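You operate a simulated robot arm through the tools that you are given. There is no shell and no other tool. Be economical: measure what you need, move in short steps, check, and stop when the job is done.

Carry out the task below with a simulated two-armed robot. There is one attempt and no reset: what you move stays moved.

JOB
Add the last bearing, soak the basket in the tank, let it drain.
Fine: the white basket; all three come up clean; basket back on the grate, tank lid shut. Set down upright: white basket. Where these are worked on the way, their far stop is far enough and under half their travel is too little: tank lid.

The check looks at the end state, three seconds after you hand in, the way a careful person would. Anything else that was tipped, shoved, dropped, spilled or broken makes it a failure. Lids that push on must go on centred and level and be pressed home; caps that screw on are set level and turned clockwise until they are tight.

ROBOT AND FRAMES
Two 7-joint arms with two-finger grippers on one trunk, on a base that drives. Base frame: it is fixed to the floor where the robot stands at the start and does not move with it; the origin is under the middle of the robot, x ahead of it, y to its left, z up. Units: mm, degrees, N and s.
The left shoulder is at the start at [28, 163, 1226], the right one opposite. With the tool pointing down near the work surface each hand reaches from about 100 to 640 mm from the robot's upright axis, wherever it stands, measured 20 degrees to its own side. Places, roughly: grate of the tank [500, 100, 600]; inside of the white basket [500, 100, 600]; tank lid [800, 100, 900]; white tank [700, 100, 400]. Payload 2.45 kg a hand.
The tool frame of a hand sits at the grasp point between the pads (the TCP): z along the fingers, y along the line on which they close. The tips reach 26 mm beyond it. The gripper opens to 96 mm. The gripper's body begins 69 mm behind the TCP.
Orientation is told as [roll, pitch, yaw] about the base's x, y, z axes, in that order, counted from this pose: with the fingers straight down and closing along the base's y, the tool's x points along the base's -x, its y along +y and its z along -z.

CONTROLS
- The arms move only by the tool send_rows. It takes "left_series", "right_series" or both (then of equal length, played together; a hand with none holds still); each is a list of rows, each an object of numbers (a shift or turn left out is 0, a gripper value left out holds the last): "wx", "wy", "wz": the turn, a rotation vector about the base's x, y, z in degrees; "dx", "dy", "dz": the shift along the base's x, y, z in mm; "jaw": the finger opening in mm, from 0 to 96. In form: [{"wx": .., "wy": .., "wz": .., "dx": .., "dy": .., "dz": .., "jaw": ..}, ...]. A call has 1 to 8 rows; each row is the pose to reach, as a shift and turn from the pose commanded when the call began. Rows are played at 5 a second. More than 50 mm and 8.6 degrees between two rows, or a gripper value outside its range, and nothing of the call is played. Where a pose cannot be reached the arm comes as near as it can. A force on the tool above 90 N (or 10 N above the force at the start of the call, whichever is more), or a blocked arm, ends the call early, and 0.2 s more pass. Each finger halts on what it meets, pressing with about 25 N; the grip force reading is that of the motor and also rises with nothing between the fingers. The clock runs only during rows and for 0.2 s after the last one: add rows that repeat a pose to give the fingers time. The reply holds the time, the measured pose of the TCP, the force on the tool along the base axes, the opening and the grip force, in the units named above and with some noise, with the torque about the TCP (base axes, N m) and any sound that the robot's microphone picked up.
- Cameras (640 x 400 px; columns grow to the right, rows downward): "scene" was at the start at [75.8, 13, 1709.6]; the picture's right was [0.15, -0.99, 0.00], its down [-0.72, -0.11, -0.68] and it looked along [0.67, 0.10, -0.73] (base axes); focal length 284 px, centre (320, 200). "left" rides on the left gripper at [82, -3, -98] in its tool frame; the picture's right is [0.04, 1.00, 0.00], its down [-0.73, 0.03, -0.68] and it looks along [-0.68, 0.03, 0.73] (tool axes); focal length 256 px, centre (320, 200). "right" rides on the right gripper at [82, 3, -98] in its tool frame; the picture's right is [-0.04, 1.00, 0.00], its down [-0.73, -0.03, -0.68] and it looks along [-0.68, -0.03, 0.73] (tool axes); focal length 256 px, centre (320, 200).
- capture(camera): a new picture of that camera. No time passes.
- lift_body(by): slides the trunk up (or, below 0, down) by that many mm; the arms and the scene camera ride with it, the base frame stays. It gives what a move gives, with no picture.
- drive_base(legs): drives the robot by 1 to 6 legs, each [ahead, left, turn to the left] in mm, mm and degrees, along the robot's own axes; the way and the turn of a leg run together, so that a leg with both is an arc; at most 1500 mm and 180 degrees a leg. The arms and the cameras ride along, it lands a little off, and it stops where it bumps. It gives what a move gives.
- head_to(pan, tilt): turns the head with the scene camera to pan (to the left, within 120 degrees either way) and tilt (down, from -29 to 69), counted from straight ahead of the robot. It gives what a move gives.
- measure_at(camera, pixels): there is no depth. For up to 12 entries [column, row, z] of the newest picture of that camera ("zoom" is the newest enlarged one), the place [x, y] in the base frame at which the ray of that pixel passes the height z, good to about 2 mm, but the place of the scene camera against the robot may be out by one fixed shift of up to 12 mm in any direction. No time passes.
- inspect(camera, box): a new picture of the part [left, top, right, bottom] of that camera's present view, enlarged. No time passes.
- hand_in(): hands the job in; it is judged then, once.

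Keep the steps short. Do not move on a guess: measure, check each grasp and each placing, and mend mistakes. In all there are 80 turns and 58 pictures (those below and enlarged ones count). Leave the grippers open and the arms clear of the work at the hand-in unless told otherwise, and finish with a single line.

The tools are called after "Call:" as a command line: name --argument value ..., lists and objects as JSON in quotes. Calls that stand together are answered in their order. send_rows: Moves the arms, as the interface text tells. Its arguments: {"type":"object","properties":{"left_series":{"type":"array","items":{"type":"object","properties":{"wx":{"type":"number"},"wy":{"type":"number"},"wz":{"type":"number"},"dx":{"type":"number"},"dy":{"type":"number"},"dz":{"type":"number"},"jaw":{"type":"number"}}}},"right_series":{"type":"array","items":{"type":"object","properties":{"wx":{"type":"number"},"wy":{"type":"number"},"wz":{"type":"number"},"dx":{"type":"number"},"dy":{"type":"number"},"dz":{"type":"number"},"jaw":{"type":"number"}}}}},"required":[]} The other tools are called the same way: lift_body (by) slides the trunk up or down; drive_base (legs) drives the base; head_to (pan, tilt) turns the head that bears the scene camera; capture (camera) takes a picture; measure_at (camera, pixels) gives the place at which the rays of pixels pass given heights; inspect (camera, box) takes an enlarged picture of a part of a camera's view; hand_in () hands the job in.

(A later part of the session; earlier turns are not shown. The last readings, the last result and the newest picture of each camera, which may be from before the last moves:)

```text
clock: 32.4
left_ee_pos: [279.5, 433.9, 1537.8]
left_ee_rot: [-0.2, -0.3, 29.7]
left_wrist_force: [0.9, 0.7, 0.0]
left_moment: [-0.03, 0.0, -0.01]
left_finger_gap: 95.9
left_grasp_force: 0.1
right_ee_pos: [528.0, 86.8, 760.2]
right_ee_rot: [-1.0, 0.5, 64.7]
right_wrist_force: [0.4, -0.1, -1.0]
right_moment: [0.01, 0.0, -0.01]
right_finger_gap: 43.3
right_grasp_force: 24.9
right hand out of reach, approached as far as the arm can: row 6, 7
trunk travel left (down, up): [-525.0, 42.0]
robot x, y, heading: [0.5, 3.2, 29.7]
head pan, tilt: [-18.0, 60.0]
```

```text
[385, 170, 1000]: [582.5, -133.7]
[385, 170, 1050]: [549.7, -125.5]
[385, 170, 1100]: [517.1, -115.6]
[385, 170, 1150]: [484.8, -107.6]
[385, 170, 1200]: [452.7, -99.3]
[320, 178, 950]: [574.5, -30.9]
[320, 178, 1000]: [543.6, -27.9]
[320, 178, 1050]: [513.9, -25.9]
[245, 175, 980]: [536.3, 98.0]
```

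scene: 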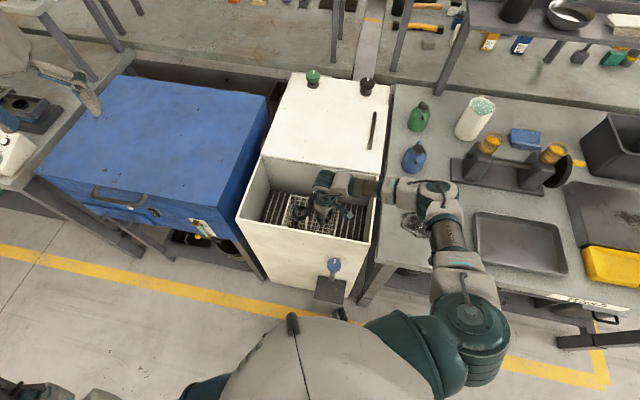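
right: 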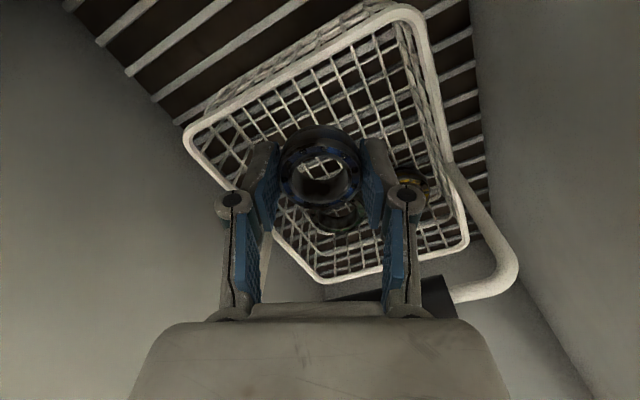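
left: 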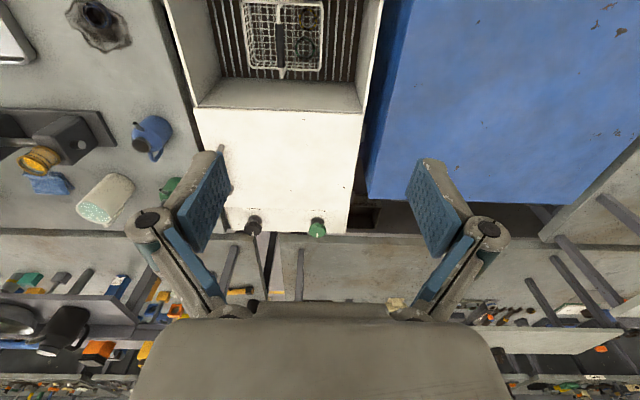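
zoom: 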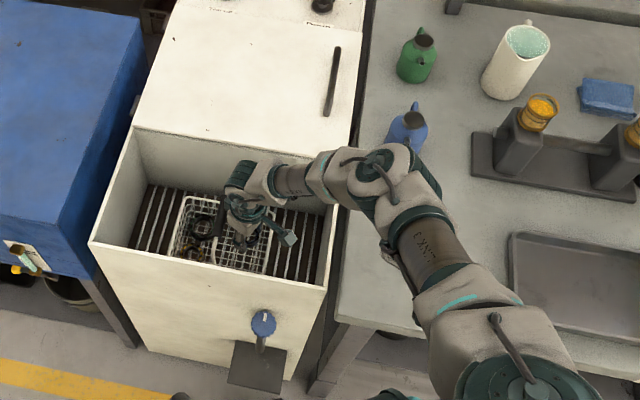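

The elbow is at about z≈1200, so the forearm clears the rim with plenty to spare. I'll lower the trunk 60 mm and then touch down with small arm steps.

Call:
lift_body --by -60

Call:
send_rows --right_series '[{"dz": -4}, {"dz": -8}, {"dz": -8}]'

Call:
capture --camera "right"

```text
clock: 33.4
left_ee_pos: [280.8, 432.4, 1479.1]
left_ee_rot: [-0.1, -0.3, 29.8]
left_wrist_force: [0.1, 0.3, 0.5]
left_moment: [0.0, -0.01, -0.04]
left_finger_gap: 96.0
left_grasp_force: 0.0
right_ee_pos: [528.1, 87.0, 698.9]
right_ee_rot: [-0.9, 0.8, 64.6]
right_wrist_force: [-0.1, 1.0, -1.1]
right_moment: [0.0, -0.01, -0.01]
right_finger_gap: 43.4
right_grasp_force: 25.0
trunk travel left (down, up): [-465.0, 102.0]
robot x, y, heading: [-1.5, -1.4, 29.5]
head pan, tilt: [-18.0, 60.0]
```

```text
clock: 34.1
left_ee_pos: [280.8, 435.0, 1477.9]
left_ee_rot: [-0.1, -0.3, 29.8]
left_wrist_force: [-0.8, -0.2, 0.4]
left_moment: [0.01, -0.04, -0.03]
left_finger_gap: 96.2
left_grasp_force: 0.0
right_ee_pos: [527.4, 87.9, 698.6]
right_ee_rot: [-0.9, 0.7, 64.7]
right_wrist_force: [-0.2, -0.2, -1.7]
right_moment: [0.03, 0.01, -0.02]
right_finger_gap: 43.3
right_grasp_force: 25.0
right hand out of reach, approached as far as the arm can: row 1, 2, 3
trunk travel left (down, up): [-465.0, 102.0]
robot x, y, heading: [-5.2, 1.1, 29.6]
head pan, tilt: [-18.0, 60.0]
```

```text
22 pictures are left
```

right: 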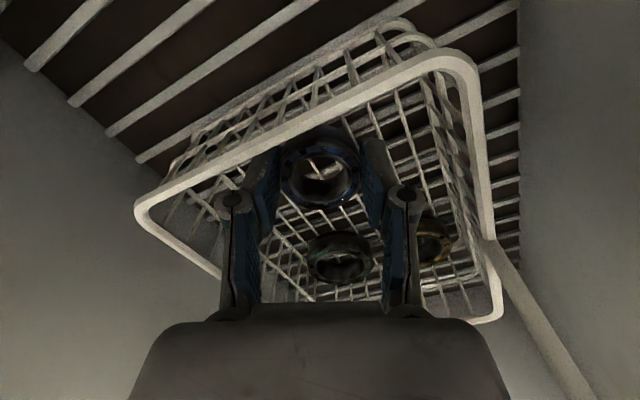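

No contact yet, force about 0. I'll lower the trunk a few mm more and watch the force.

Call:
lift_body --by -7

Call:
lift_body --by -4

```text
clock: 34.7
left_ee_pos: [280.5, 434.0, 1471.0]
left_ee_rot: [-0.1, -0.2, 29.8]
left_wrist_force: [0.5, 0.1, -0.1]
left_moment: [0.0, 0.01, -0.02]
left_finger_gap: 96.0
left_grasp_force: 0.0
right_ee_pos: [527.7, 87.3, 691.6]
right_ee_rot: [-0.9, 0.7, 64.7]
right_wrist_force: [-1.0, 0.2, -2.2]
right_moment: [0.0, 0.0, -0.03]
right_finger_gap: 43.0
right_grasp_force: 25.4
trunk travel left (down, up): [-458.0, 109.0]
robot x, y, heading: [2.4, -0.5, 29.6]
head pan, tilt: [-18.0, 60.0]
```

```text
clock: 35.2
left_ee_pos: [282.1, 433.7, 1466.2]
left_ee_rot: [-0.1, -0.2, 29.7]
left_wrist_force: [-0.3, 0.0, -0.7]
left_moment: [-0.01, 0.01, -0.01]
left_finger_gap: 95.9
left_grasp_force: 0.0
right_ee_pos: [527.0, 87.6, 687.5]
right_ee_rot: [-1.0, 0.7, 64.7]
right_wrist_force: [0.1, -0.3, -0.9]
right_moment: [0.02, 0.02, -0.01]
right_finger_gap: 43.3
right_grasp_force: 24.5
trunk travel left (down, up): [-454.0, 113.0]
robot x, y, heading: [-2.8, -0.3, 29.8]
head pan, tilt: [-18.0, 60.0]
```

Call:
lift_body --by -5

Call:
lift_body --by -4

```text
clock: 35.8
left_ee_pos: [280.5, 433.4, 1461.6]
left_ee_rot: [0.0, -0.2, 29.6]
left_wrist_force: [0.1, 0.0, 0.6]
left_moment: [-0.01, 0.0, -0.02]
left_finger_gap: 96.0
left_grasp_force: 0.1
right_ee_pos: [528.2, 86.8, 682.6]
right_ee_rot: [-0.9, 0.7, 64.8]
right_wrist_force: [0.4, -1.2, -0.4]
right_moment: [-0.02, 0.05, 0.02]
right_finger_gap: 43.3
right_grasp_force: 24.9
trunk travel left (down, up): [-449.0, 118.0]
robot x, y, heading: [1.7, -3.1, 29.6]
head pan, tilt: [-18.0, 60.0]
```

```text
clock: 36.3
left_ee_pos: [282.3, 432.5, 1457.0]
left_ee_rot: [0.1, -0.2, 29.8]
left_wrist_force: [-0.4, -0.3, -0.6]
left_moment: [0.02, -0.01, 0.03]
left_finger_gap: 96.0
left_grasp_force: 0.0
right_ee_pos: [528.0, 86.5, 678.7]
right_ee_rot: [-0.8, 0.7, 64.7]
right_wrist_force: [-0.8, 0.3, -1.7]
right_moment: [-0.02, 0.0, 0.01]
right_finger_gap: 43.3
right_grasp_force: 25.2
trunk travel left (down, up): [-445.0, 122.0]
robot x, y, heading: [-0.1, 0.6, 29.5]
head pan, tilt: [-18.0, 60.0]
```

Still free at 678.7, so I'll lower further in small steps and look.

Call:
lift_body --by -5

Call:
lift_body --by -4

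Call:
inspect --camera "right" --box '[200, 100, 460, 320]'

```text
clock: 36.9
left_ee_pos: [281.2, 433.8, 1452.1]
left_ee_rot: [0.0, -0.1, 29.7]
left_wrist_force: [-0.2, -0.2, -0.3]
left_moment: [0.0, -0.02, 0.01]
left_finger_gap: 96.1
left_grasp_force: 0.2
right_ee_pos: [528.1, 86.7, 673.7]
right_ee_rot: [-1.0, 0.7, 64.6]
right_wrist_force: [0.6, -0.6, -0.5]
right_moment: [0.0, 0.02, 0.01]
right_finger_gap: 43.4
right_grasp_force: 25.1
trunk travel left (down, up): [-440.0, 127.0]
robot x, y, heading: [-0.9, -0.3, 29.7]
head pan, tilt: [-18.0, 60.0]
```

```text
clock: 37.4
left_ee_pos: [279.5, 434.4, 1449.7]
left_ee_rot: [-0.1, -0.3, 29.6]
left_wrist_force: [-0.2, 0.4, 0.2]
left_moment: [-0.03, 0.04, -0.05]
left_finger_gap: 96.3
left_grasp_force: 0.0
right_ee_pos: [526.7, 87.3, 673.0]
right_ee_rot: [-1.1, 0.5, 64.7]
right_wrist_force: [-2.3, -5.3, 23.7]
right_moment: [0.33, 0.35, 0.18]
right_finger_gap: 43.7
right_grasp_force: 24.8
trunk travel left (down, up): [-436.0, 131.0]
robot x, y, heading: [0.1, 3.5, 29.7]
head pan, tilt: [-18.0, 60.0]
```

```text
1.82 times, centred on (330, 210) of right
```

zoom: 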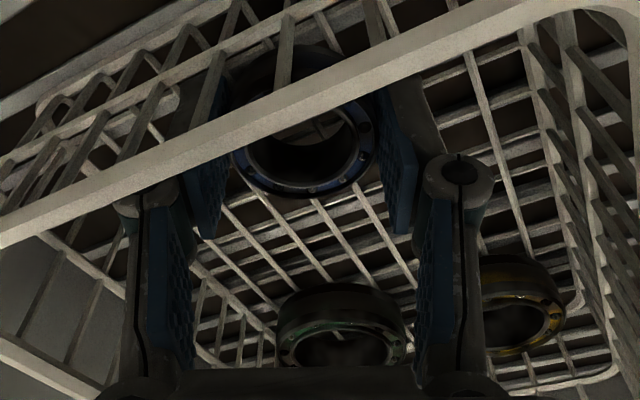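

Contact with 24 N: the bearing stands on the basket floor. I'll open a little and raise 100 mm straight up.

Call:
send_rows --right_series '[{"jaw": 58}, {"jaw": 58}, {"jaw": 58}]'

Call:
lift_body --by 100

Call:
send_rows --right_series '[{"dz": 40}, {"dz": 80}, {"dz": 120}, {"dz": 160}, {"dz": 160}]'

Call:
capture --camera "right"

```text
clock: 38.2
left_ee_pos: [280.1, 432.5, 1448.6]
left_ee_rot: [0.0, -0.3, 29.7]
left_wrist_force: [-0.1, 0.6, 0.7]
left_moment: [0.04, -0.02, -0.01]
left_finger_gap: 95.9
left_grasp_force: 0.0
right_ee_pos: [528.0, 86.2, 670.3]
right_ee_rot: [-1.0, 0.6, 64.6]
right_wrist_force: [-0.4, -0.4, 1.1]
right_moment: [0.04, 0.06, -0.01]
right_finger_gap: 58.4
right_grasp_force: 0.0
trunk travel left (down, up): [-436.0, 131.0]
robot x, y, heading: [-1.1, -2.0, 29.9]
head pan, tilt: [-18.0, 60.0]
```

```text
clock: 39.5
left_ee_pos: [280.2, 435.1, 1550.0]
left_ee_rot: [-0.1, -0.2, 29.7]
left_wrist_force: [-1.1, 0.5, 1.1]
left_moment: [-0.01, 0.02, -0.01]
left_finger_gap: 95.9
left_grasp_force: 0.1
right_ee_pos: [526.6, 87.8, 769.1]
right_ee_rot: [-0.9, 0.6, 64.6]
right_wrist_force: [-0.2, -0.7, 0.4]
right_moment: [0.04, -0.03, 0.01]
right_finger_gap: 57.9
right_grasp_force: 0.1
trunk travel left (down, up): [-536.0, 31.0]
robot x, y, heading: [-1.7, 1.1, 29.6]
head pan, tilt: [-18.0, 60.0]
```

```text
clock: 40.7
left_ee_pos: [280.8, 434.5, 1548.4]
left_ee_rot: [0.0, -0.4, 29.7]
left_wrist_force: [-0.6, 0.0, -0.1]
left_moment: [0.01, 0.01, -0.01]
left_finger_gap: 96.1
left_grasp_force: 0.1
right_ee_pos: [528.0, 85.7, 929.7]
right_ee_rot: [-0.9, 0.6, 64.6]
right_wrist_force: [0.8, 0.1, 0.2]
right_moment: [0.04, -0.01, -0.01]
right_finger_gap: 58.2
right_grasp_force: 0.1
trunk travel left (down, up): [-536.0, 31.0]
robot x, y, heading: [-0.2, 0.3, 29.8]
head pan, tilt: [-18.0, 60.0]
```

```text
20 pictures are left
```

right: 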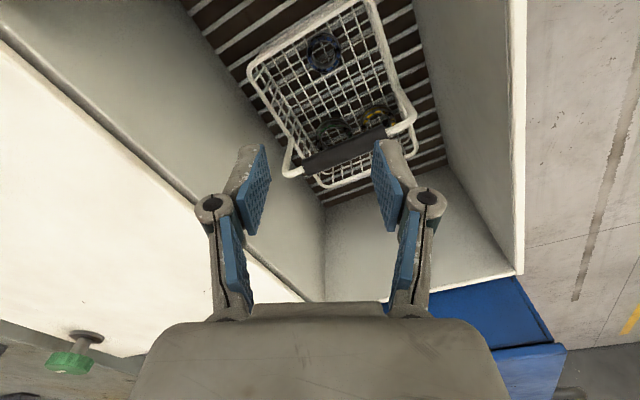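

The bearing sits flat in the basket's free half, and all three are now in. Next is the lid: I'll raise the right hand, turn the base back, and check how far the front plate of the tank sticks out before driving closer.

Call:
send_rows --right_series '[{"dz": 40, "wz": -8}, {"dz": 80, "wz": -16}, {"dz": 120, "wz": -24}, {"dz": 160, "wz": -32}, {"dz": 200, "wz": -35, "dx": -20}, {"dz": 230, "wz": -35, "dx": -40}]'

Call:
drive_base --legs '[[0, 0, -29.7]]'

Call:
head_to --pan 8 --tilt 55

Call:
capture --camera "scene"

```text
clock: 42.1
left_ee_pos: [279.2, 434.2, 1549.3]
left_ee_rot: [0.0, -0.3, 29.7]
left_wrist_force: [0.2, 1.1, -0.3]
left_moment: [-0.05, -0.01, 0.02]
left_finger_gap: 95.9
left_grasp_force: 0.1
right_ee_pos: [484.9, 86.4, 1161.8]
right_ee_rot: [-1.1, 0.5, 29.6]
right_wrist_force: [-0.6, 0.3, 0.1]
right_moment: [-0.02, -0.01, -0.01]
right_finger_gap: 57.8
right_grasp_force: 0.1
trunk travel left (down, up): [-536.0, 31.0]
robot x, y, heading: [1.1, -0.2, 29.8]
head pan, tilt: [-18.0, 60.0]
```

```text
clock: 44.0
left_ee_pos: [457.6, 237.5, 1549.0]
left_ee_rot: [0.0, -0.3, -0.1]
left_wrist_force: [0.1, -0.5, 0.7]
left_moment: [0.01, -0.01, -0.01]
left_finger_gap: 95.8
left_grasp_force: 0.1
right_ee_pos: [465.1, -167.2, 1161.0]
right_ee_rot: [-1.0, 0.7, -0.2]
right_wrist_force: [0.1, 0.2, 0.9]
right_moment: [0.0, -0.01, 0.06]
right_finger_gap: 57.9
right_grasp_force: 0.0
trunk travel left (down, up): [-536.0, 31.0]
robot x, y, heading: [-3.6, -4.9, -0.1]
head pan, tilt: [-18.0, 60.0]
```

```text
clock: 44.9
left_ee_pos: [454.5, 237.3, 1549.8]
left_ee_rot: [0.0, -0.5, 0.1]
left_wrist_force: [-0.4, 1.0, 0.2]
left_moment: [-0.04, 0.0, 0.0]
left_finger_gap: 95.9
left_grasp_force: 0.0
right_ee_pos: [462.2, -166.3, 1163.6]
right_ee_rot: [-1.0, 0.4, 0.0]
right_wrist_force: [-1.1, -0.3, 0.2]
right_moment: [0.04, 0.0, -0.01]
right_finger_gap: 57.9
right_grasp_force: 0.0
trunk travel left (down, up): [-536.0, 31.0]
robot x, y, heading: [-0.8, 1.0, 0.3]
head pan, tilt: [8.0, 55.0]
```

```text
19 pictures are left
```

scene: 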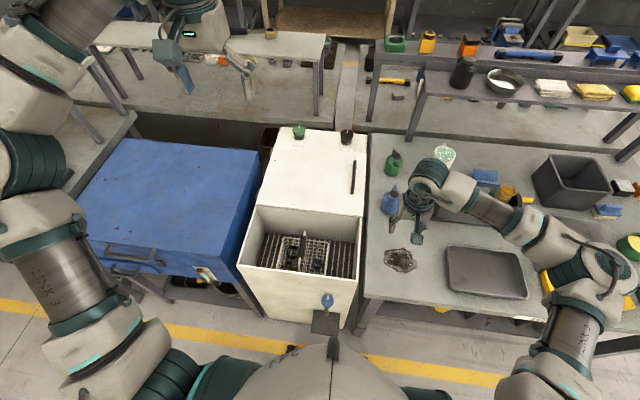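

Turned back. I'll measure the front knob and plate to see the clearance for driving ahead.

Call:
measure_at --camera "scene" --pixels '[[313, 332, 500], [313, 332, 300], [313, 332, 100], [318, 310, 500], [318, 310, 300], [327, 300, 700], [357, 277, 900], [353, 163, 930], [352, 193, 930]]'

Call:
inspect --camera "scene" --box '[230, 120, 390, 345]'

```text
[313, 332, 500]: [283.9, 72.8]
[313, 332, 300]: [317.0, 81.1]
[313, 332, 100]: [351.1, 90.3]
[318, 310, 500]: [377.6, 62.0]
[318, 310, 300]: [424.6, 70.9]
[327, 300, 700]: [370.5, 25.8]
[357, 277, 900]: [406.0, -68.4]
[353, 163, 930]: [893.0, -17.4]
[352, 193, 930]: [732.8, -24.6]
```

```text
1.78 times, centred on (310, 232) of scene
```

zoom: 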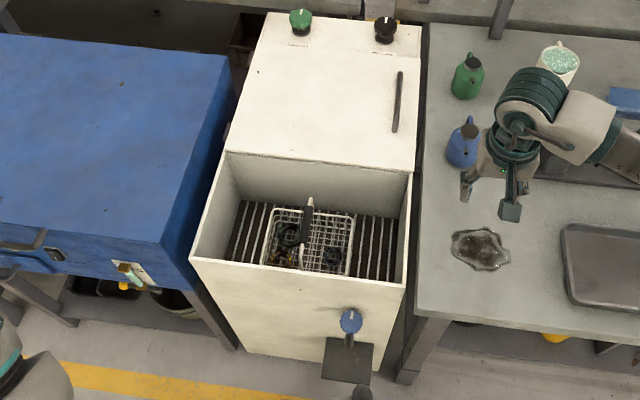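

The plate reaches out to about x=290 at z≈470. I'll tuck the right arm back, then drive ahead 130 mm so the lid handle comes into reach of the left hand.

Call:
send_rows --right_series '[{"dx": -30, "dy": -20, "dz": 10}, {"dx": -60, "dy": -45, "dz": 25}, {"dx": -95, "dy": -70, "dz": 40}, {"dx": -130, "dy": -95, "dz": 50}, {"dx": -165, "dy": -120, "dz": 60}, {"dx": -195, "dy": -145, "dz": 60}]'

Call:
drive_base --legs '[[130, 0, 0]]'

Call:
send_rows --left_series '[{"dx": 22, "dy": -24, "dz": -35}, {"dx": 44, "dy": -48, "dz": -70}, {"dx": 66, "dy": -72, "dz": -105}, {"dx": 88, "dy": -96, "dz": -140}, {"dx": 110, "dy": -120, "dz": -175}, {"dx": 132, "dy": -144, "dz": -210}, {"dx": 154, "dy": -168, "dz": -245}, {"dx": 176, "dy": -192, "dz": -280}]'

Call:
capture --camera "left"

```text
clock: 46.3
left_ee_pos: [451.1, 235.1, 1551.7]
left_ee_rot: [0.0, -0.5, 0.1]
left_wrist_force: [-0.4, -0.1, 0.4]
left_moment: [0.0, -0.01, 0.01]
left_finger_gap: 96.0
left_grasp_force: 0.1
right_ee_pos: [263.7, -314.7, 1222.8]
right_ee_rot: [-0.9, 0.3, -0.1]
right_wrist_force: [-0.3, 0.2, 0.6]
right_moment: [0.01, 0.0, 0.03]
right_finger_gap: 57.8
right_grasp_force: 0.1
trunk travel left (down, up): [-536.0, 31.0]
robot x, y, heading: [1.4, -0.3, -0.1]
head pan, tilt: [8.0, 55.0]
```

```text
clock: 47.6
left_ee_pos: [579.4, 227.0, 1553.1]
left_ee_rot: [0.1, -0.4, -0.4]
left_wrist_force: [0.3, 0.3, 0.4]
left_moment: [0.0, 0.06, 0.0]
left_finger_gap: 96.1
left_grasp_force: 0.1
right_ee_pos: [389.6, -321.1, 1226.4]
right_ee_rot: [-1.2, 0.2, -0.5]
right_wrist_force: [0.1, -0.3, -0.7]
right_moment: [0.0, 0.01, -0.01]
right_finger_gap: 58.1
right_grasp_force: 0.0
trunk travel left (down, up): [-536.0, 31.0]
robot x, y, heading: [119.7, -4.2, -0.5]
head pan, tilt: [8.0, 55.0]
```

```text
clock: 49.4
left_ee_pos: [754.6, 14.5, 1272.5]
left_ee_rot: [0.9, -0.4, -0.5]
left_wrist_force: [0.2, -0.3, -1.2]
left_moment: [0.0, 0.05, 0.01]
left_finger_gap: 95.8
left_grasp_force: 0.1
right_ee_pos: [386.0, -333.2, 1221.4]
right_ee_rot: [-0.5, 0.4, -0.6]
right_wrist_force: [0.7, 0.2, -0.2]
right_moment: [0.02, 0.03, -0.01]
right_finger_gap: 57.9
right_grasp_force: 0.1
trunk travel left (down, up): [-536.0, 31.0]
robot x, y, heading: [122.3, 0.8, -0.4]
head pan, tilt: [8.0, 55.0]
```

```text
17 pictures are left
```

left: 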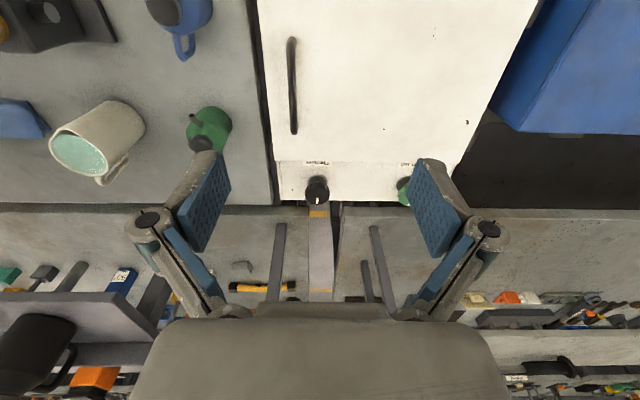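

The lid handle shows at column 293, rows 38–133. I'll measure it.

Call:
measure_at --camera "left" --pixels '[[292, 40, 930], [294, 132, 930], [292, 40, 910], [294, 132, 910], [293, 75, 930], [276, 163, 900], [443, 175, 900], [317, 190, 900]]'

Call:
inspect --camera "left" --box '[240, 0, 480, 220]'

```text
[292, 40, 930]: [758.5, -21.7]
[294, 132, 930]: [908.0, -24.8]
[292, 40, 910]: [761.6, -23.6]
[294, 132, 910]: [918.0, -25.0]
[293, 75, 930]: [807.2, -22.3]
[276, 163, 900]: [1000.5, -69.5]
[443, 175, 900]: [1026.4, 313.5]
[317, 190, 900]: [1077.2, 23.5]
```

```text
1.82 times, centred on (360, 110) of left
```

zoom: 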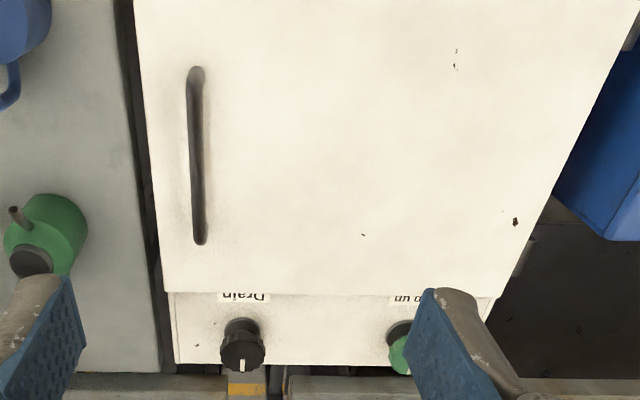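

Handle at y≈-23.5, x 758–912. I'll bring the left hand above it, first to z≈965.

Call:
send_rows --left_series '[{"dx": 8, "dy": -20, "dz": -40}, {"dx": 18, "dy": -36, "dz": -80}, {"dx": 18, "dy": -37, "dz": -125}, {"dx": 18, "dy": -37, "dz": -170}, {"dx": 18, "dy": -37, "dz": -215}, {"dx": 18, "dy": -37, "dz": -260}, {"dx": 18, "dy": -37, "dz": -300}, {"dx": 18, "dy": -37, "dz": -308, "jaw": 60}]'

Call:
capture --camera "left"

```text
clock: 51.2
left_ee_pos: [731.9, -4.9, 973.5]
left_ee_rot: [1.0, -0.4, -0.7]
left_wrist_force: [-0.7, -0.2, -0.6]
left_moment: [0.04, 0.01, -0.03]
left_finger_gap: 60.1
left_grasp_force: 0.1
left hand out of reach, approached as far as the arm can: row 2, 3, 4, 5, 6, 7, 8
right_ee_pos: [386.4, -339.2, 1221.3]
right_ee_rot: [-0.4, 0.4, -0.7]
right_wrist_force: [-0.3, 0.0, -0.6]
right_moment: [-0.04, 0.01, -0.02]
right_finger_gap: 58.0
right_grasp_force: 0.1
trunk travel left (down, up): [-536.0, 31.0]
robot x, y, heading: [123.5, -7.5, -0.4]
head pan, tilt: [8.0, 55.0]
```

```text
15 pictures are left
```

left: 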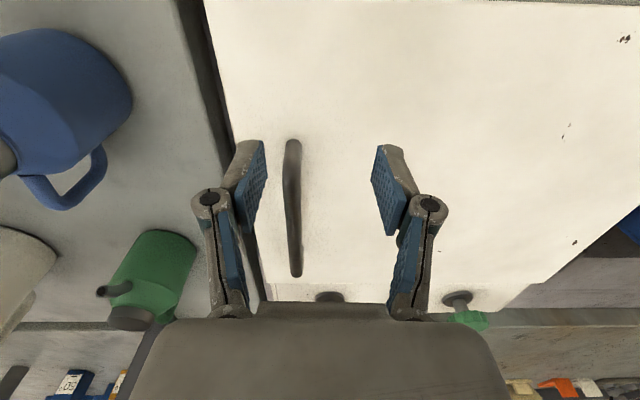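

The reach falls short at x=732. I'll raise the hand, drive 50 mm further and lower the trunk 100 mm for more reach.

Call:
send_rows --left_series '[{"dz": 45}, {"dz": 90}, {"dz": 130}]'

Call:
drive_base --legs '[[50, 0, 0]]'

Call:
lift_body --by -100

```text
clock: 52.0
left_ee_pos: [755.3, -12.8, 1100.5]
left_ee_rot: [0.9, -0.4, -0.6]
left_wrist_force: [-0.5, 0.1, -0.3]
left_moment: [-0.01, 0.01, -0.04]
left_finger_gap: 60.1
left_grasp_force: 0.1
left hand out of reach, approached as far as the arm can: row 1, 2, 3
right_ee_pos: [386.6, -337.5, 1219.9]
right_ee_rot: [-0.5, 0.3, -0.7]
right_wrist_force: [0.7, -0.2, -0.3]
right_moment: [0.01, 0.02, 0.0]
right_finger_gap: 58.0
right_grasp_force: 0.1
trunk travel left (down, up): [-536.0, 31.0]
robot x, y, heading: [119.8, -1.1, -0.5]
head pan, tilt: [8.0, 55.0]
```

```text
clock: 52.9
left_ee_pos: [769.0, -34.8, 1101.4]
left_ee_rot: [1.0, -0.3, -1.0]
left_wrist_force: [-1.9, 1.5, 0.6]
left_moment: [-0.17, -0.12, 0.0]
left_finger_gap: 60.0
left_grasp_force: 0.0
right_ee_pos: [395.2, -357.5, 1220.8]
right_ee_rot: [-0.4, 0.2, -1.1]
right_wrist_force: [0.9, 0.7, -0.4]
right_moment: [-0.03, 0.13, 0.01]
right_finger_gap: 58.1
right_grasp_force: 0.0
trunk travel left (down, up): [-536.0, 31.0]
robot x, y, heading: [132.8, -20.7, -1.2]
head pan, tilt: [8.0, 55.0]
```

```text
clock: 54.2
left_ee_pos: [769.5, -41.5, 996.2]
left_ee_rot: [0.9, -0.1, -1.2]
left_wrist_force: [-0.5, -0.7, 0.6]
left_moment: [0.03, -0.01, -0.02]
left_finger_gap: 60.0
left_grasp_force: 0.1
right_ee_pos: [390.7, -362.0, 1116.0]
right_ee_rot: [-0.4, 0.2, -1.3]
right_wrist_force: [-0.3, 0.4, 1.0]
right_moment: [0.0, 0.03, -0.01]
right_finger_gap: 58.1
right_grasp_force: 0.0
trunk travel left (down, up): [-436.0, 131.0]
robot x, y, heading: [131.5, -20.9, -1.3]
head pan, tilt: [8.0, 55.0]
```

The base bumped at x≈132 and slid a bit sideways. I'll back off a few mm and realign left, then look at the scene to confirm nothing was displaced.

Call:
drive_base --legs '[[-10, 20, 1.2]]'

Call:
capture --camera "scene"

```text
clock: 55.0
left_ee_pos: [752.1, 7.5, 994.7]
left_ee_rot: [0.7, 0.0, 0.0]
left_wrist_force: [0.7, 0.2, -0.7]
left_moment: [0.01, 0.08, -0.01]
left_finger_gap: 59.9
left_grasp_force: 0.0
right_ee_pos: [389.6, -317.2, 1117.9]
right_ee_rot: [-0.9, 0.1, 0.1]
right_wrist_force: [0.1, -0.1, -0.5]
right_moment: [-0.03, 0.0, 0.01]
right_finger_gap: 58.0
right_grasp_force: 0.1
trunk travel left (down, up): [-436.0, 131.0]
robot x, y, heading: [120.9, 8.7, -0.2]
head pan, tilt: [8.0, 55.0]
```

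```text
14 pictures are left
```

scene: 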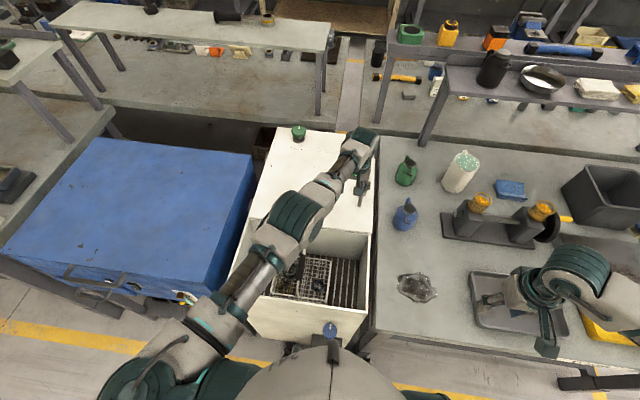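

Nothing was displaced. Now I move the left hand over the handle at (766,-23.5) and lower to z≈945.

Call:
send_rows --left_series '[{"dx": 7, "dy": -16}, {"dx": 14, "dy": -31}, {"dx": 14, "dy": -31, "dz": -25}, {"dx": 14, "dy": -31, "dz": -48}, {"dx": 14, "dy": -31, "dz": -48}]'

Call:
inspect --camera "left" --box '[190, 80, 450, 300]'

```text
clock: 56.2
left_ee_pos: [732.6, -34.6, 959.3]
left_ee_rot: [2.4, -0.5, -0.2]
left_wrist_force: [-0.6, -1.1, -0.1]
left_moment: [0.03, 0.01, 0.02]
left_finger_gap: 60.1
left_grasp_force: 0.1
left hand out of reach, approached as far as the arm can: row 1, 2, 3, 4, 5
right_ee_pos: [385.1, -351.9, 1112.9]
right_ee_rot: [0.6, -0.2, -0.3]
right_wrist_force: [0.6, -1.3, 0.7]
right_moment: [0.06, -0.06, 0.03]
right_finger_gap: 58.1
right_grasp_force: 0.1
trunk travel left (down, up): [-436.0, 131.0]
robot x, y, heading: [115.4, 2.2, -0.1]
head pan, tilt: [8.0, 55.0]
```

```text
1.82 times, centred on (320, 190) of left
```

zoom: 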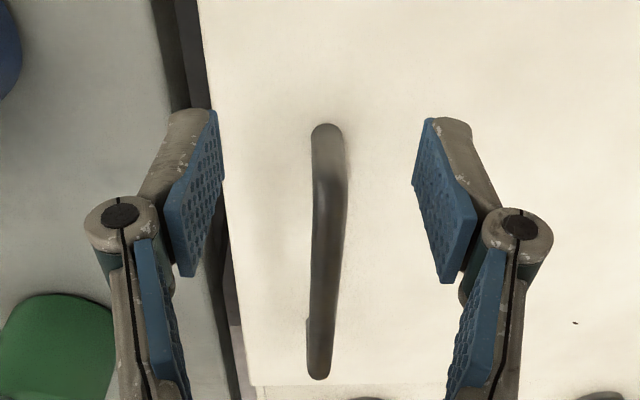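

The arm is fully stretched here, and both wrists' roll readings suggest the base is leaning against something at the front. I'll lift and retract the left hand, then back the base off to x≈50 before choosing a better stance.

Call:
send_rows --left_series '[{"dz": 45}, {"dz": 90}, {"dz": 130, "dx": -15, "dy": 10}, {"dz": 150, "dx": -50, "dy": 35}, {"dz": 160, "dx": -90, "dy": 60}, {"dz": 165, "dx": -130, "dy": 85}, {"dz": 165, "dx": -170, "dy": 110}, {"dz": 165, "dx": -210, "dy": 135}]'

Call:
drive_base --legs '[[-75, 0, 0]]'

Call:
capture --camera "scene"

```text
clock: 58.0
left_ee_pos: [758.9, 30.3, 1145.0]
left_ee_rot: [1.9, -0.2, 0.0]
left_wrist_force: [-0.5, -1.0, -0.5]
left_moment: [0.03, 0.0, 0.02]
left_finger_gap: 60.1
left_grasp_force: 0.2
left hand out of reach, approached as far as the arm can: row 1, 2, 3, 4, 5, 6, 7, 8
right_ee_pos: [387.0, -337.0, 1114.2]
right_ee_rot: [0.2, -0.2, 0.1]
right_wrist_force: [-1.2, -0.3, -0.3]
right_moment: [0.01, 0.01, -0.01]
right_finger_gap: 58.2
right_grasp_force: 0.0
trunk travel left (down, up): [-436.0, 131.0]
robot x, y, heading: [118.6, 5.4, 0.0]
head pan, tilt: [8.0, 55.0]
```

```text
clock: 59.0
left_ee_pos: [697.4, 34.5, 1138.9]
left_ee_rot: [1.6, 0.1, 0.0]
left_wrist_force: [0.6, -0.5, 0.4]
left_moment: [0.01, 0.03, 0.01]
left_finger_gap: 60.1
left_grasp_force: 0.1
right_ee_pos: [319.3, -332.1, 1113.1]
right_ee_rot: [0.1, 0.3, 0.0]
right_wrist_force: [0.4, -0.2, -0.5]
right_moment: [-0.03, 0.03, 0.02]
right_finger_gap: 57.8
right_grasp_force: 0.1
trunk travel left (down, up): [-436.0, 131.0]
robot x, y, heading: [46.4, 7.7, -0.2]
head pan, tilt: [8.0, 55.0]
```

```text
12 pictures are left
```

scene: 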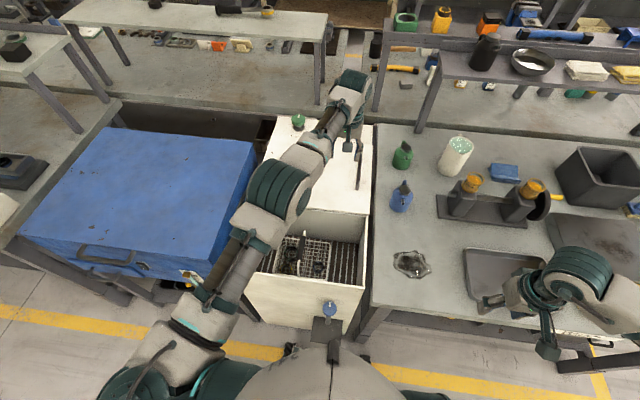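

Everything looks intact. I'll pull the left hand back well inside reach first, then turn the base right by 40°, so that the left shoulder comes forward.

Call:
send_rows --left_series '[{"dx": -45}, {"dx": -90}, {"dx": -135}, {"dx": -180}, {"dx": -220}, {"dx": -220}]'

Call:
drive_base --legs '[[0, 0, -40]]'

```text
clock: 60.4
left_ee_pos: [665.2, -31.1, 1164.3]
left_ee_rot: [2.4, -0.2, -0.1]
left_wrist_force: [0.5, -0.7, -0.3]
left_moment: [-0.02, 0.0, 0.05]
left_finger_gap: 60.0
left_grasp_force: 0.0
left hand out of reach, approached as far as the arm can: row 1, 2, 3, 4, 5, 6
right_ee_pos: [308.2, -346.0, 1111.7]
right_ee_rot: [0.7, -0.5, -0.1]
right_wrist_force: [-0.9, -1.2, 0.4]
right_moment: [0.03, -0.03, -0.03]
right_finger_gap: 58.2
right_grasp_force: 0.2
trunk travel left (down, up): [-436.0, 131.0]
robot x, y, heading: [47.3, 12.6, -0.3]
head pan, tilt: [8.0, 55.0]
```

```text
clock: 62.7
left_ee_pos: [501.5, -414.0, 1164.8]
left_ee_rot: [1.9, -0.2, -40.1]
left_wrist_force: [0.4, -0.4, -0.5]
left_moment: [0.0, 0.0, 0.02]
left_finger_gap: 60.0
left_grasp_force: 0.1
right_ee_pos: [26.8, -423.9, 1113.4]
right_ee_rot: [0.3, -0.4, -40.0]
right_wrist_force: [0.9, 0.1, 0.3]
right_moment: [0.02, 0.06, 0.0]
right_finger_gap: 57.9
right_grasp_force: 0.1
trunk travel left (down, up): [-436.0, 131.0]
robot x, y, heading: [47.6, 6.9, -40.1]
head pan, tilt: [8.0, 55.0]
```

The base turned cleanly. I'll shift it so the left shoulder stands opposite the handle: about 20 mm ahead and 95 mm to the right in the room.

Call:
drive_base --legs '[[76, -60, 0]]'

Call:
send_rows --left_series '[{"dx": -20, "dy": 45}, {"dx": -30, "dy": 90}, {"dx": -30, "dy": 135, "wz": 6}, {"dx": -30, "dy": 180, "wz": 14}, {"dx": -20, "dy": 225, "wz": 22}, {"dx": 0, "dy": 270, "wz": 30}, {"dx": 20, "dy": 315, "wz": 38}, {"dx": 40, "dy": 360, "wz": 40}]'

```text
clock: 64.3
left_ee_pos: [508.5, -551.3, 1232.9]
left_ee_rot: [-0.9, -10.2, -49.9]
left_wrist_force: [-0.6, -0.6, -0.3]
left_moment: [0.09, -0.03, 0.03]
left_finger_gap: 59.9
left_grasp_force: 0.2
right_ee_pos: [46.0, -508.2, 1127.4]
right_ee_rot: [-1.1, -1.8, -42.7]
right_wrist_force: [-0.5, -0.7, -0.7]
right_moment: [0.05, -0.03, -0.02]
right_finger_gap: 58.0
right_grasp_force: 0.0
trunk travel left (down, up): [-436.0, 131.0]
robot x, y, heading: [57.3, -89.0, -40.5]
head pan, tilt: [8.0, 55.0]
stopped in leg 1: the robot was blocked; the commanded pose is now the measured one
```

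```text
clock: 66.1
left_ee_pos: [753.0, -310.6, 1275.3]
left_ee_rot: [-0.8, -7.2, -7.0]
left_wrist_force: [-0.1, -0.6, -0.2]
left_moment: [0.12, -0.05, -0.01]
left_finger_gap: 60.1
left_grasp_force: 0.0
left hand out of reach, approached as far as the arm can: row 1, 2, 3, 4, 5, 6, 7, 8
right_ee_pos: [49.5, -502.8, 1130.5]
right_ee_rot: [-1.4, -1.8, -42.7]
right_wrist_force: [0.7, 0.6, 0.5]
right_moment: [-0.04, 0.02, -0.03]
right_finger_gap: 58.2
right_grasp_force: 0.0
trunk travel left (down, up): [-436.0, 131.0]
robot x, y, heading: [58.6, -86.7, -40.3]
head pan, tilt: [8.0, 55.0]
```

The base was blocked and the left arm was pushed upward, so it touched something. I must look now.

Call:
head_to --pan 30 --tilt 50

Call:
capture --camera "scene"

```text
clock: 67.0
left_ee_pos: [751.1, -311.0, 1277.6]
left_ee_rot: [-0.9, -7.3, -6.8]
left_wrist_force: [0.0, -0.5, 0.2]
left_moment: [-0.03, -0.03, 0.0]
left_finger_gap: 60.2
left_grasp_force: 0.0
right_ee_pos: [46.8, -504.3, 1130.3]
right_ee_rot: [-1.4, -2.0, -42.6]
right_wrist_force: [0.2, -0.4, 0.2]
right_moment: [-0.01, 0.01, 0.01]
right_finger_gap: 58.2
right_grasp_force: 0.1
trunk travel left (down, up): [-436.0, 131.0]
robot x, y, heading: [59.7, -86.9, -40.1]
head pan, tilt: [30.0, 50.0]
```

```text
11 pictures are left
```

scene: 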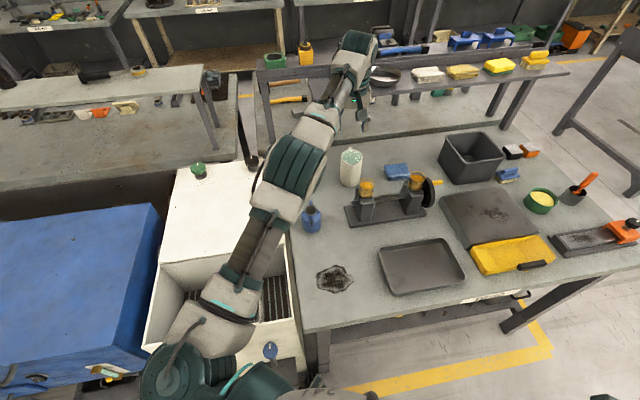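

Bottles and bench items look undisturbed. The small tilt of the whole robot suggests a left arm link is pressing down on the tank. I'll estimate the elbow height.

Call:
measure_at --camera "scene" --pixels '[[287, 185, 950], [287, 185, 1050], [287, 185, 1150], [287, 185, 1250], [287, 185, 1350], [355, 60, 1450], [355, 60, 1500], [235, 270, 1000], [235, 270, 1100], [235, 270, 1200], [283, 258, 900]]'

Call:
inspect --camera "scene" --box '[140, 40, 400, 400]'

```text
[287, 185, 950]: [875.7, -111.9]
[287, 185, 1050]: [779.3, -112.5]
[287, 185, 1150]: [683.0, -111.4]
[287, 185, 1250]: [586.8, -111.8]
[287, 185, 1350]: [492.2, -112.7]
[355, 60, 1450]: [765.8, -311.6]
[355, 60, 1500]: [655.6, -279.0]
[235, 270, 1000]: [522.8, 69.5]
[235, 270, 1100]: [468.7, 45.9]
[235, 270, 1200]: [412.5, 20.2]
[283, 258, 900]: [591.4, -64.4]
```

```text
1.11 times, centred on (270, 220) of scene
```

zoom: 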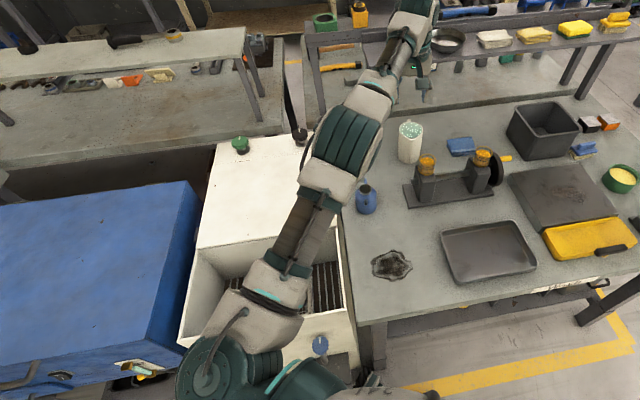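

The arm itself is high and clear. A simpler way is to stand straight again in front of the tank and tilt the hand forward 40°, which adds about 140 mm of reach. I'll undo the base moves.

Call:
drive_base --legs '[[-69, 66, 0], [0, 0, 40]]'

Call:
capture --camera "scene"

```text
clock: 70.0
left_ee_pos: [723.3, 264.3, 1279.8]
left_ee_rot: [-0.3, -7.8, 33.2]
left_wrist_force: [0.3, -1.1, -0.7]
left_moment: [0.06, -0.02, 0.01]
left_finger_gap: 59.9
left_grasp_force: 0.0
right_ee_pos: [310.1, -332.1, 1124.4]
right_ee_rot: [-0.9, -1.6, -1.8]
right_wrist_force: [-0.7, -1.3, 0.9]
right_moment: [0.14, -0.06, -0.02]
right_finger_gap: 58.0
right_grasp_force: 0.1
trunk travel left (down, up): [-436.0, 131.0]
robot x, y, heading: [49.6, 4.1, 0.2]
head pan, tilt: [30.0, 50.0]
```

```text
9 pictures are left
```

scene: 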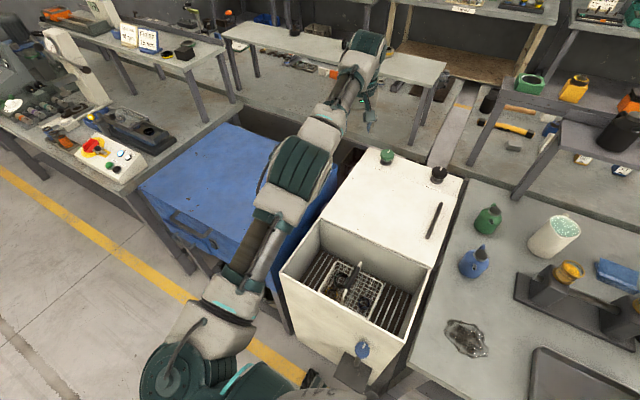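

All is as it was. The left arm seems stuck stretched out straight. I'll try drawing it in and levelling it gradually, and watch what it reports.

Call:
send_rows --left_series '[{"dx": -30, "dy": 10, "dz": -20, "wz": -4, "wy": 1}, {"dx": -60, "dy": 20, "dz": -40, "wz": -8, "wy": 2}, {"dx": -90, "dy": 30, "dz": -60, "wz": -12, "wy": 3}, {"dx": -120, "dy": 30, "dz": -80, "wz": -16, "wy": 4}, {"dx": -150, "dy": 20, "dz": -100, "wz": -20, "wy": 5}, {"dx": -180, "dy": 0, "dz": -120, "wz": -24, "wy": 6}, {"dx": -200, "dy": -30, "dz": -130, "wz": -28, "wy": 7}, {"dx": -220, "dy": -60, "dz": -130, "wz": -33, "wy": 8}]'

```text
clock: 71.8
left_ee_pos: [723.0, 203.8, 1183.5]
left_ee_rot: [1.9, 0.1, 0.1]
left_wrist_force: [0.7, 0.0, -0.6]
left_moment: [0.02, 0.03, -0.01]
left_finger_gap: 59.7
left_grasp_force: 0.1
left hand out of reach, approached as far as the arm can: row 1, 2, 3, 4, 5, 6, 7, 8
right_ee_pos: [306.9, -327.2, 1127.7]
right_ee_rot: [-1.4, -1.8, -2.2]
right_wrist_force: [-0.8, -0.7, 0.8]
right_moment: [0.1, -0.02, 0.0]
right_finger_gap: 58.1
right_grasp_force: 0.1
trunk travel left (down, up): [-436.0, 131.0]
robot x, y, heading: [51.0, 1.4, 0.1]
head pan, tilt: [30.0, 50.0]
```

Still radially stuck. I'll test whether simply holding lets it converge, then push the target sideways (-y) and up, which would bend the elbow.

Call:
send_rows --left_series '[{}, {}, {}, {"dy": -40}, {"dy": -80}, {"dy": -120, "dz": 20}, {"dy": -160, "dz": 40}, {"dy": -200, "dz": 60}]'

Call:
send_rows --left_series '[{"dx": -30}, {"dx": -60}, {"dx": -90}, {"dx": -120}, {"dx": -120}]'

```text
clock: 73.6
left_ee_pos: [678.3, 29.4, 1228.2]
left_ee_rot: [1.3, 0.0, 0.2]
left_wrist_force: [-0.2, -0.3, 0.2]
left_moment: [0.0, -0.02, -0.01]
left_finger_gap: 59.7
left_grasp_force: 0.1
left hand out of reach, approached as far as the arm can: row 5, 6, 7, 8
right_ee_pos: [306.9, -317.1, 1130.0]
right_ee_rot: [-1.7, -1.8, -2.1]
right_wrist_force: [1.0, 0.0, 0.1]
right_moment: [0.01, 0.0, 0.02]
right_finger_gap: 57.9
right_grasp_force: 0.1
trunk travel left (down, up): [-436.0, 131.0]
robot x, y, heading: [48.2, 2.8, 0.2]
head pan, tilt: [30.0, 50.0]
```

```text
clock: 74.8
left_ee_pos: [658.8, -15.7, 1252.2]
left_ee_rot: [1.9, 0.1, 0.1]
left_wrist_force: [0.1, 0.0, 0.8]
left_moment: [0.05, 0.01, 0.02]
left_finger_gap: 59.9
left_grasp_force: 0.1
left hand out of reach, approached as far as the arm can: row 1, 2, 3, 4, 5
right_ee_pos: [309.0, -330.9, 1127.1]
right_ee_rot: [-1.1, -1.7, -2.5]
right_wrist_force: [0.8, -0.6, -0.7]
right_moment: [0.08, -0.01, -0.06]
right_finger_gap: 58.0
right_grasp_force: 0.0
trunk travel left (down, up): [-436.0, 131.0]
robot x, y, heading: [46.1, -1.3, -0.0]
head pan, tilt: [30.0, 50.0]
```

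Holding works, but pulling inward does not. The right arm is healthy, so I'll use it with the hand tilted forward. Meanwhile I swing the stuck left arm around its shoulder, out to the left and away from the lid.

Call:
send_rows --left_series '[{"dx": 13, "dy": 46, "wz": 4.5}, {"dx": 21, "dy": 94, "wz": 9}, {"dx": 27, "dy": 141, "wz": 13.5}, {"dx": 28, "dy": 189, "wz": 18}, {"dx": 26, "dy": 237, "wz": 22.5}, {"dx": 19, "dy": 285, "wz": 27}, {"dx": 10, "dy": 332, "wz": 31.5}, {"dx": -4, "dy": 378, "wz": 36}]' --right_series '[{"dx": 15, "dz": 3, "wy": -5}, {"dx": 30, "dz": 6, "wy": -10}, {"dx": 45, "dz": 9, "wy": -15}, {"dx": 60, "dz": 12, "wy": -20}, {"dx": 75, "dz": 15, "wy": -25}, {"dx": 90, "dz": 18, "wy": -30}, {"dx": 105, "dz": 21, "wy": -35}, {"dx": 120, "dz": 24, "wy": -39}]'

Call:
send_rows --left_series '[{"dx": -17, "dy": 45, "wz": 4.5}, {"dx": -38, "dy": 88, "wz": 9}, {"dx": -62, "dy": 130, "wz": 13.5}, {"dx": -89, "dy": 169, "wz": 18}, {"dx": -119, "dy": 207, "wz": 22.5}, {"dx": -152, "dy": 242, "wz": 27}, {"dx": -189, "dy": 274, "wz": 31.5}, {"dx": -227, "dy": 303, "wz": 36}]' --right_series '[{"dx": 16, "dy": 28}, {"dx": 32, "dy": 56}, {"dx": 48, "dy": 84}, {"dx": 64, "dy": 112}, {"dx": 80, "dy": 140}, {"dx": 96, "dy": 168}, {"dx": 112, "dy": 196}, {"dx": 130, "dy": 224}]'

```text
clock: 76.6
left_ee_pos: [683.4, 384.5, 1260.1]
left_ee_rot: [1.4, 0.1, 36.2]
left_wrist_force: [-0.1, -0.8, -0.4]
left_moment: [0.01, 0.03, 0.01]
left_finger_gap: 60.0
left_grasp_force: 0.1
left hand out of reach, approached as far as the arm can: row 1, 2, 3, 4, 5, 6, 7, 8
right_ee_pos: [450.5, -329.9, 1158.3]
right_ee_rot: [-0.2, -40.7, -2.4]
right_wrist_force: [-0.6, -0.9, 0.0]
right_moment: [0.01, -0.01, 0.03]
right_finger_gap: 58.2
right_grasp_force: 0.0
right hand out of reach, approached as far as the arm can: row 1, 2, 3, 4, 5, 6, 7, 8
trunk travel left (down, up): [-436.0, 131.0]
robot x, y, heading: [49.5, 0.8, 0.1]
head pan, tilt: [30.0, 50.0]
```

```text
clock: 78.4
left_ee_pos: [480.1, 720.9, 1267.2]
left_ee_rot: [1.3, 0.4, 72.2]
left_wrist_force: [-0.3, 0.1, -0.2]
left_moment: [-0.03, -0.04, 0.02]
left_finger_gap: 60.0
left_grasp_force: 0.1
left hand out of reach, approached as far as the arm can: row 1, 2, 3, 4, 5, 6, 7, 8
right_ee_pos: [580.3, -96.6, 1159.6]
right_ee_rot: [-0.7, -41.0, -2.1]
right_wrist_force: [-0.3, 0.4, 0.0]
right_moment: [0.0, 0.01, 0.02]
right_finger_gap: 58.2
right_grasp_force: 0.1
trunk travel left (down, up): [-436.0, 131.0]
robot x, y, heading: [45.0, 4.8, 0.1]
head pan, tilt: [30.0, 50.0]
```

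Both arms went where intended, and the right hand is tilted 40°. Now I drive a little ahead and left, and bring the hand towards the handle.

Call:
drive_base --legs '[[35, 90, 0]]'

Call:
send_rows --right_series '[{"dx": 30, "dy": -3, "dz": -25}, {"dx": 60, "dy": -6, "dz": -50}, {"dx": 90, "dy": -9, "dz": -75}, {"dx": 115, "dy": -12, "dz": -105}, {"dx": 140, "dy": -14, "dz": -140}, {"dx": 160, "dy": -14, "dz": -175}]'

Call:
capture --camera "right"

```text
clock: 80.0
left_ee_pos: [499.3, 853.7, 1282.8]
left_ee_rot: [-1.2, -2.7, 73.2]
left_wrist_force: [-0.6, 2.3, -1.4]
left_moment: [-0.2, 0.01, -0.03]
left_finger_gap: 60.0
left_grasp_force: 0.1
right_ee_pos: [603.6, 23.9, 1168.9]
right_ee_rot: [-2.6, -41.6, -0.3]
right_wrist_force: [-0.7, 3.5, 0.3]
right_moment: [-0.2, -0.04, -0.19]
right_finger_gap: 58.2
right_grasp_force: 0.1
trunk travel left (down, up): [-436.0, 131.0]
robot x, y, heading: [81.2, 95.3, 0.3]
head pan, tilt: [30.0, 50.0]
stopped in leg 1: the robot was blocked; the commanded pose is now the measured one
```

```text
clock: 81.6
left_ee_pos: [509.3, 728.5, 1367.0]
left_ee_rot: [-0.4, -8.3, 72.4]
left_wrist_force: [0.0, -4.1, -1.8]
left_moment: [0.34, -0.08, -0.03]
left_finger_gap: 60.1
left_grasp_force: 0.1
right_ee_pos: [760.3, -112.2, 986.5]
right_ee_rot: [4.0, -41.7, -5.7]
right_wrist_force: [0.7, -2.3, -1.5]
right_moment: [0.19, -0.06, 0.16]
right_finger_gap: 57.9
right_grasp_force: 0.1
trunk travel left (down, up): [-436.0, 131.0]
robot x, y, heading: [84.6, 75.4, 0.5]
head pan, tilt: [30.0, 50.0]
stopped in row 6 (right hand): the arm was blocked; the commanded pose is now the measured one
```

```text
8 pictures are left
```

right: 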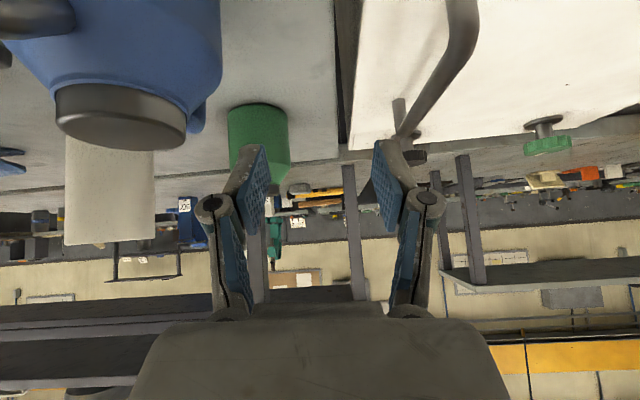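

The whole robot sways: roll changed by 6°, and the right hand ended up at y=-112 near the green bottle. First thing is to raise the right hand straight up and read the state.

Call:
send_rows --right_series '[{"dz": 30}, {"dz": 60}, {"dz": 90}, {"dz": 120}, {"dz": 120}]'

Call:
head_to --pan 15 --tilt 50

Call:
capture --camera "scene"

```text
clock: 82.8
left_ee_pos: [505.6, 797.8, 1327.7]
left_ee_rot: [-0.8, -5.5, 72.9]
left_wrist_force: [-0.1, 0.2, -1.2]
left_moment: [-0.04, -0.04, -0.02]
left_finger_gap: 60.0
left_grasp_force: 0.1
right_ee_pos: [761.5, -52.7, 1113.1]
right_ee_rot: [0.6, -41.8, -2.8]
right_wrist_force: [-0.2, 1.5, -0.1]
right_moment: [-0.06, -0.01, -0.03]
right_finger_gap: 58.0
right_grasp_force: 0.1
trunk travel left (down, up): [-436.0, 131.0]
robot x, y, heading: [81.3, 84.9, 0.1]
head pan, tilt: [30.0, 50.0]
```

```text
clock: 83.6
left_ee_pos: [510.7, 734.1, 1353.8]
left_ee_rot: [0.0, -7.3, 72.6]
left_wrist_force: [-0.7, -2.7, -0.2]
left_moment: [0.15, -0.08, 0.0]
left_finger_gap: 60.0
left_grasp_force: 0.1
right_ee_pos: [764.7, -108.4, 1103.9]
right_ee_rot: [3.5, -41.5, -5.0]
right_wrist_force: [2.1, -1.3, -0.9]
right_moment: [0.12, 0.12, 0.11]
right_finger_gap: 58.1
right_grasp_force: 0.0
trunk travel left (down, up): [-436.0, 131.0]
robot x, y, heading: [83.7, 73.3, 0.6]
head pan, tilt: [15.0, 50.0]
```

```text
7 pictures are left
```

scene: 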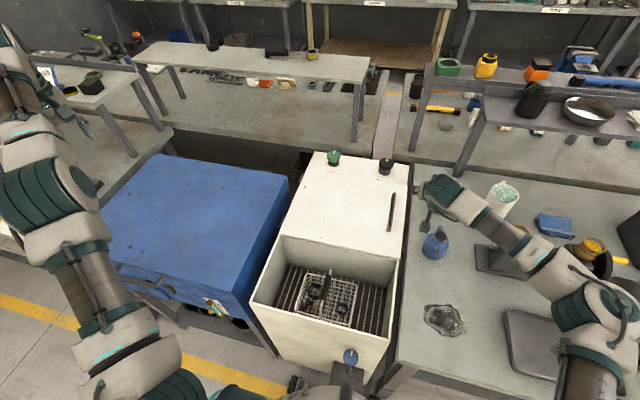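

The robot rocks while the base is in contact at x≈83. I'll back away to about (40,40) so it stands free.

Call:
drive_base --legs '[[-45, -30, 0]]'

Call:
send_rows --right_series '[{}, {}, {}, {}, {}]'

Call:
send_rows --right_series '[{}, {}]'

```text
clock: 84.5
left_ee_pos: [472.9, 699.4, 1350.2]
left_ee_rot: [0.7, -7.5, 72.8]
left_wrist_force: [1.0, -1.6, 0.9]
left_moment: [0.13, 0.06, 0.02]
left_finger_gap: 59.9
left_grasp_force: 0.0
right_ee_pos: [731.9, -140.1, 1095.0]
right_ee_rot: [3.3, -40.7, -5.0]
right_wrist_force: [-0.1, -1.8, -1.0]
right_moment: [0.09, -0.04, 0.09]
right_finger_gap: 57.8
right_grasp_force: 0.0
trunk travel left (down, up): [-436.0, 131.0]
robot x, y, heading: [38.1, 37.0, 0.6]
head pan, tilt: [15.0, 50.0]
```

```text
clock: 85.9
left_ee_pos: [447.4, 835.2, 1297.4]
left_ee_rot: [-1.6, -2.8, 73.3]
left_wrist_force: [0.4, 1.5, -1.2]
left_moment: [-0.16, 0.04, 0.0]
left_finger_gap: 60.1
left_grasp_force: 0.0
right_ee_pos: [707.0, -26.1, 1122.2]
right_ee_rot: [-3.2, -42.4, -0.3]
right_wrist_force: [-0.1, 1.6, -0.1]
right_moment: [-0.08, 0.0, -0.08]
right_finger_gap: 58.0
right_grasp_force: 0.0
trunk travel left (down, up): [-436.0, 131.0]
robot x, y, heading: [32.3, 53.6, 0.6]
head pan, tilt: [15.0, 50.0]
stopped in row 5 (right hand): the arm was blocked; the commanded pose is now the measured one
```

```text
clock: 86.5
left_ee_pos: [434.6, 763.8, 1318.4]
left_ee_rot: [-1.2, -5.3, 73.1]
left_wrist_force: [-0.5, -1.0, 0.3]
left_moment: [0.08, -0.03, -0.03]
left_finger_gap: 59.6
left_grasp_force: 0.1
right_ee_pos: [709.9, -72.2, 1116.8]
right_ee_rot: [-0.4, -42.1, -2.3]
right_wrist_force: [0.4, -0.1, 0.0]
right_moment: [0.02, -0.01, 0.05]
right_finger_gap: 58.0
right_grasp_force: 0.1
trunk travel left (down, up): [-436.0, 131.0]
robot x, y, heading: [35.9, 49.2, 0.8]
head pan, tilt: [15.0, 50.0]
```

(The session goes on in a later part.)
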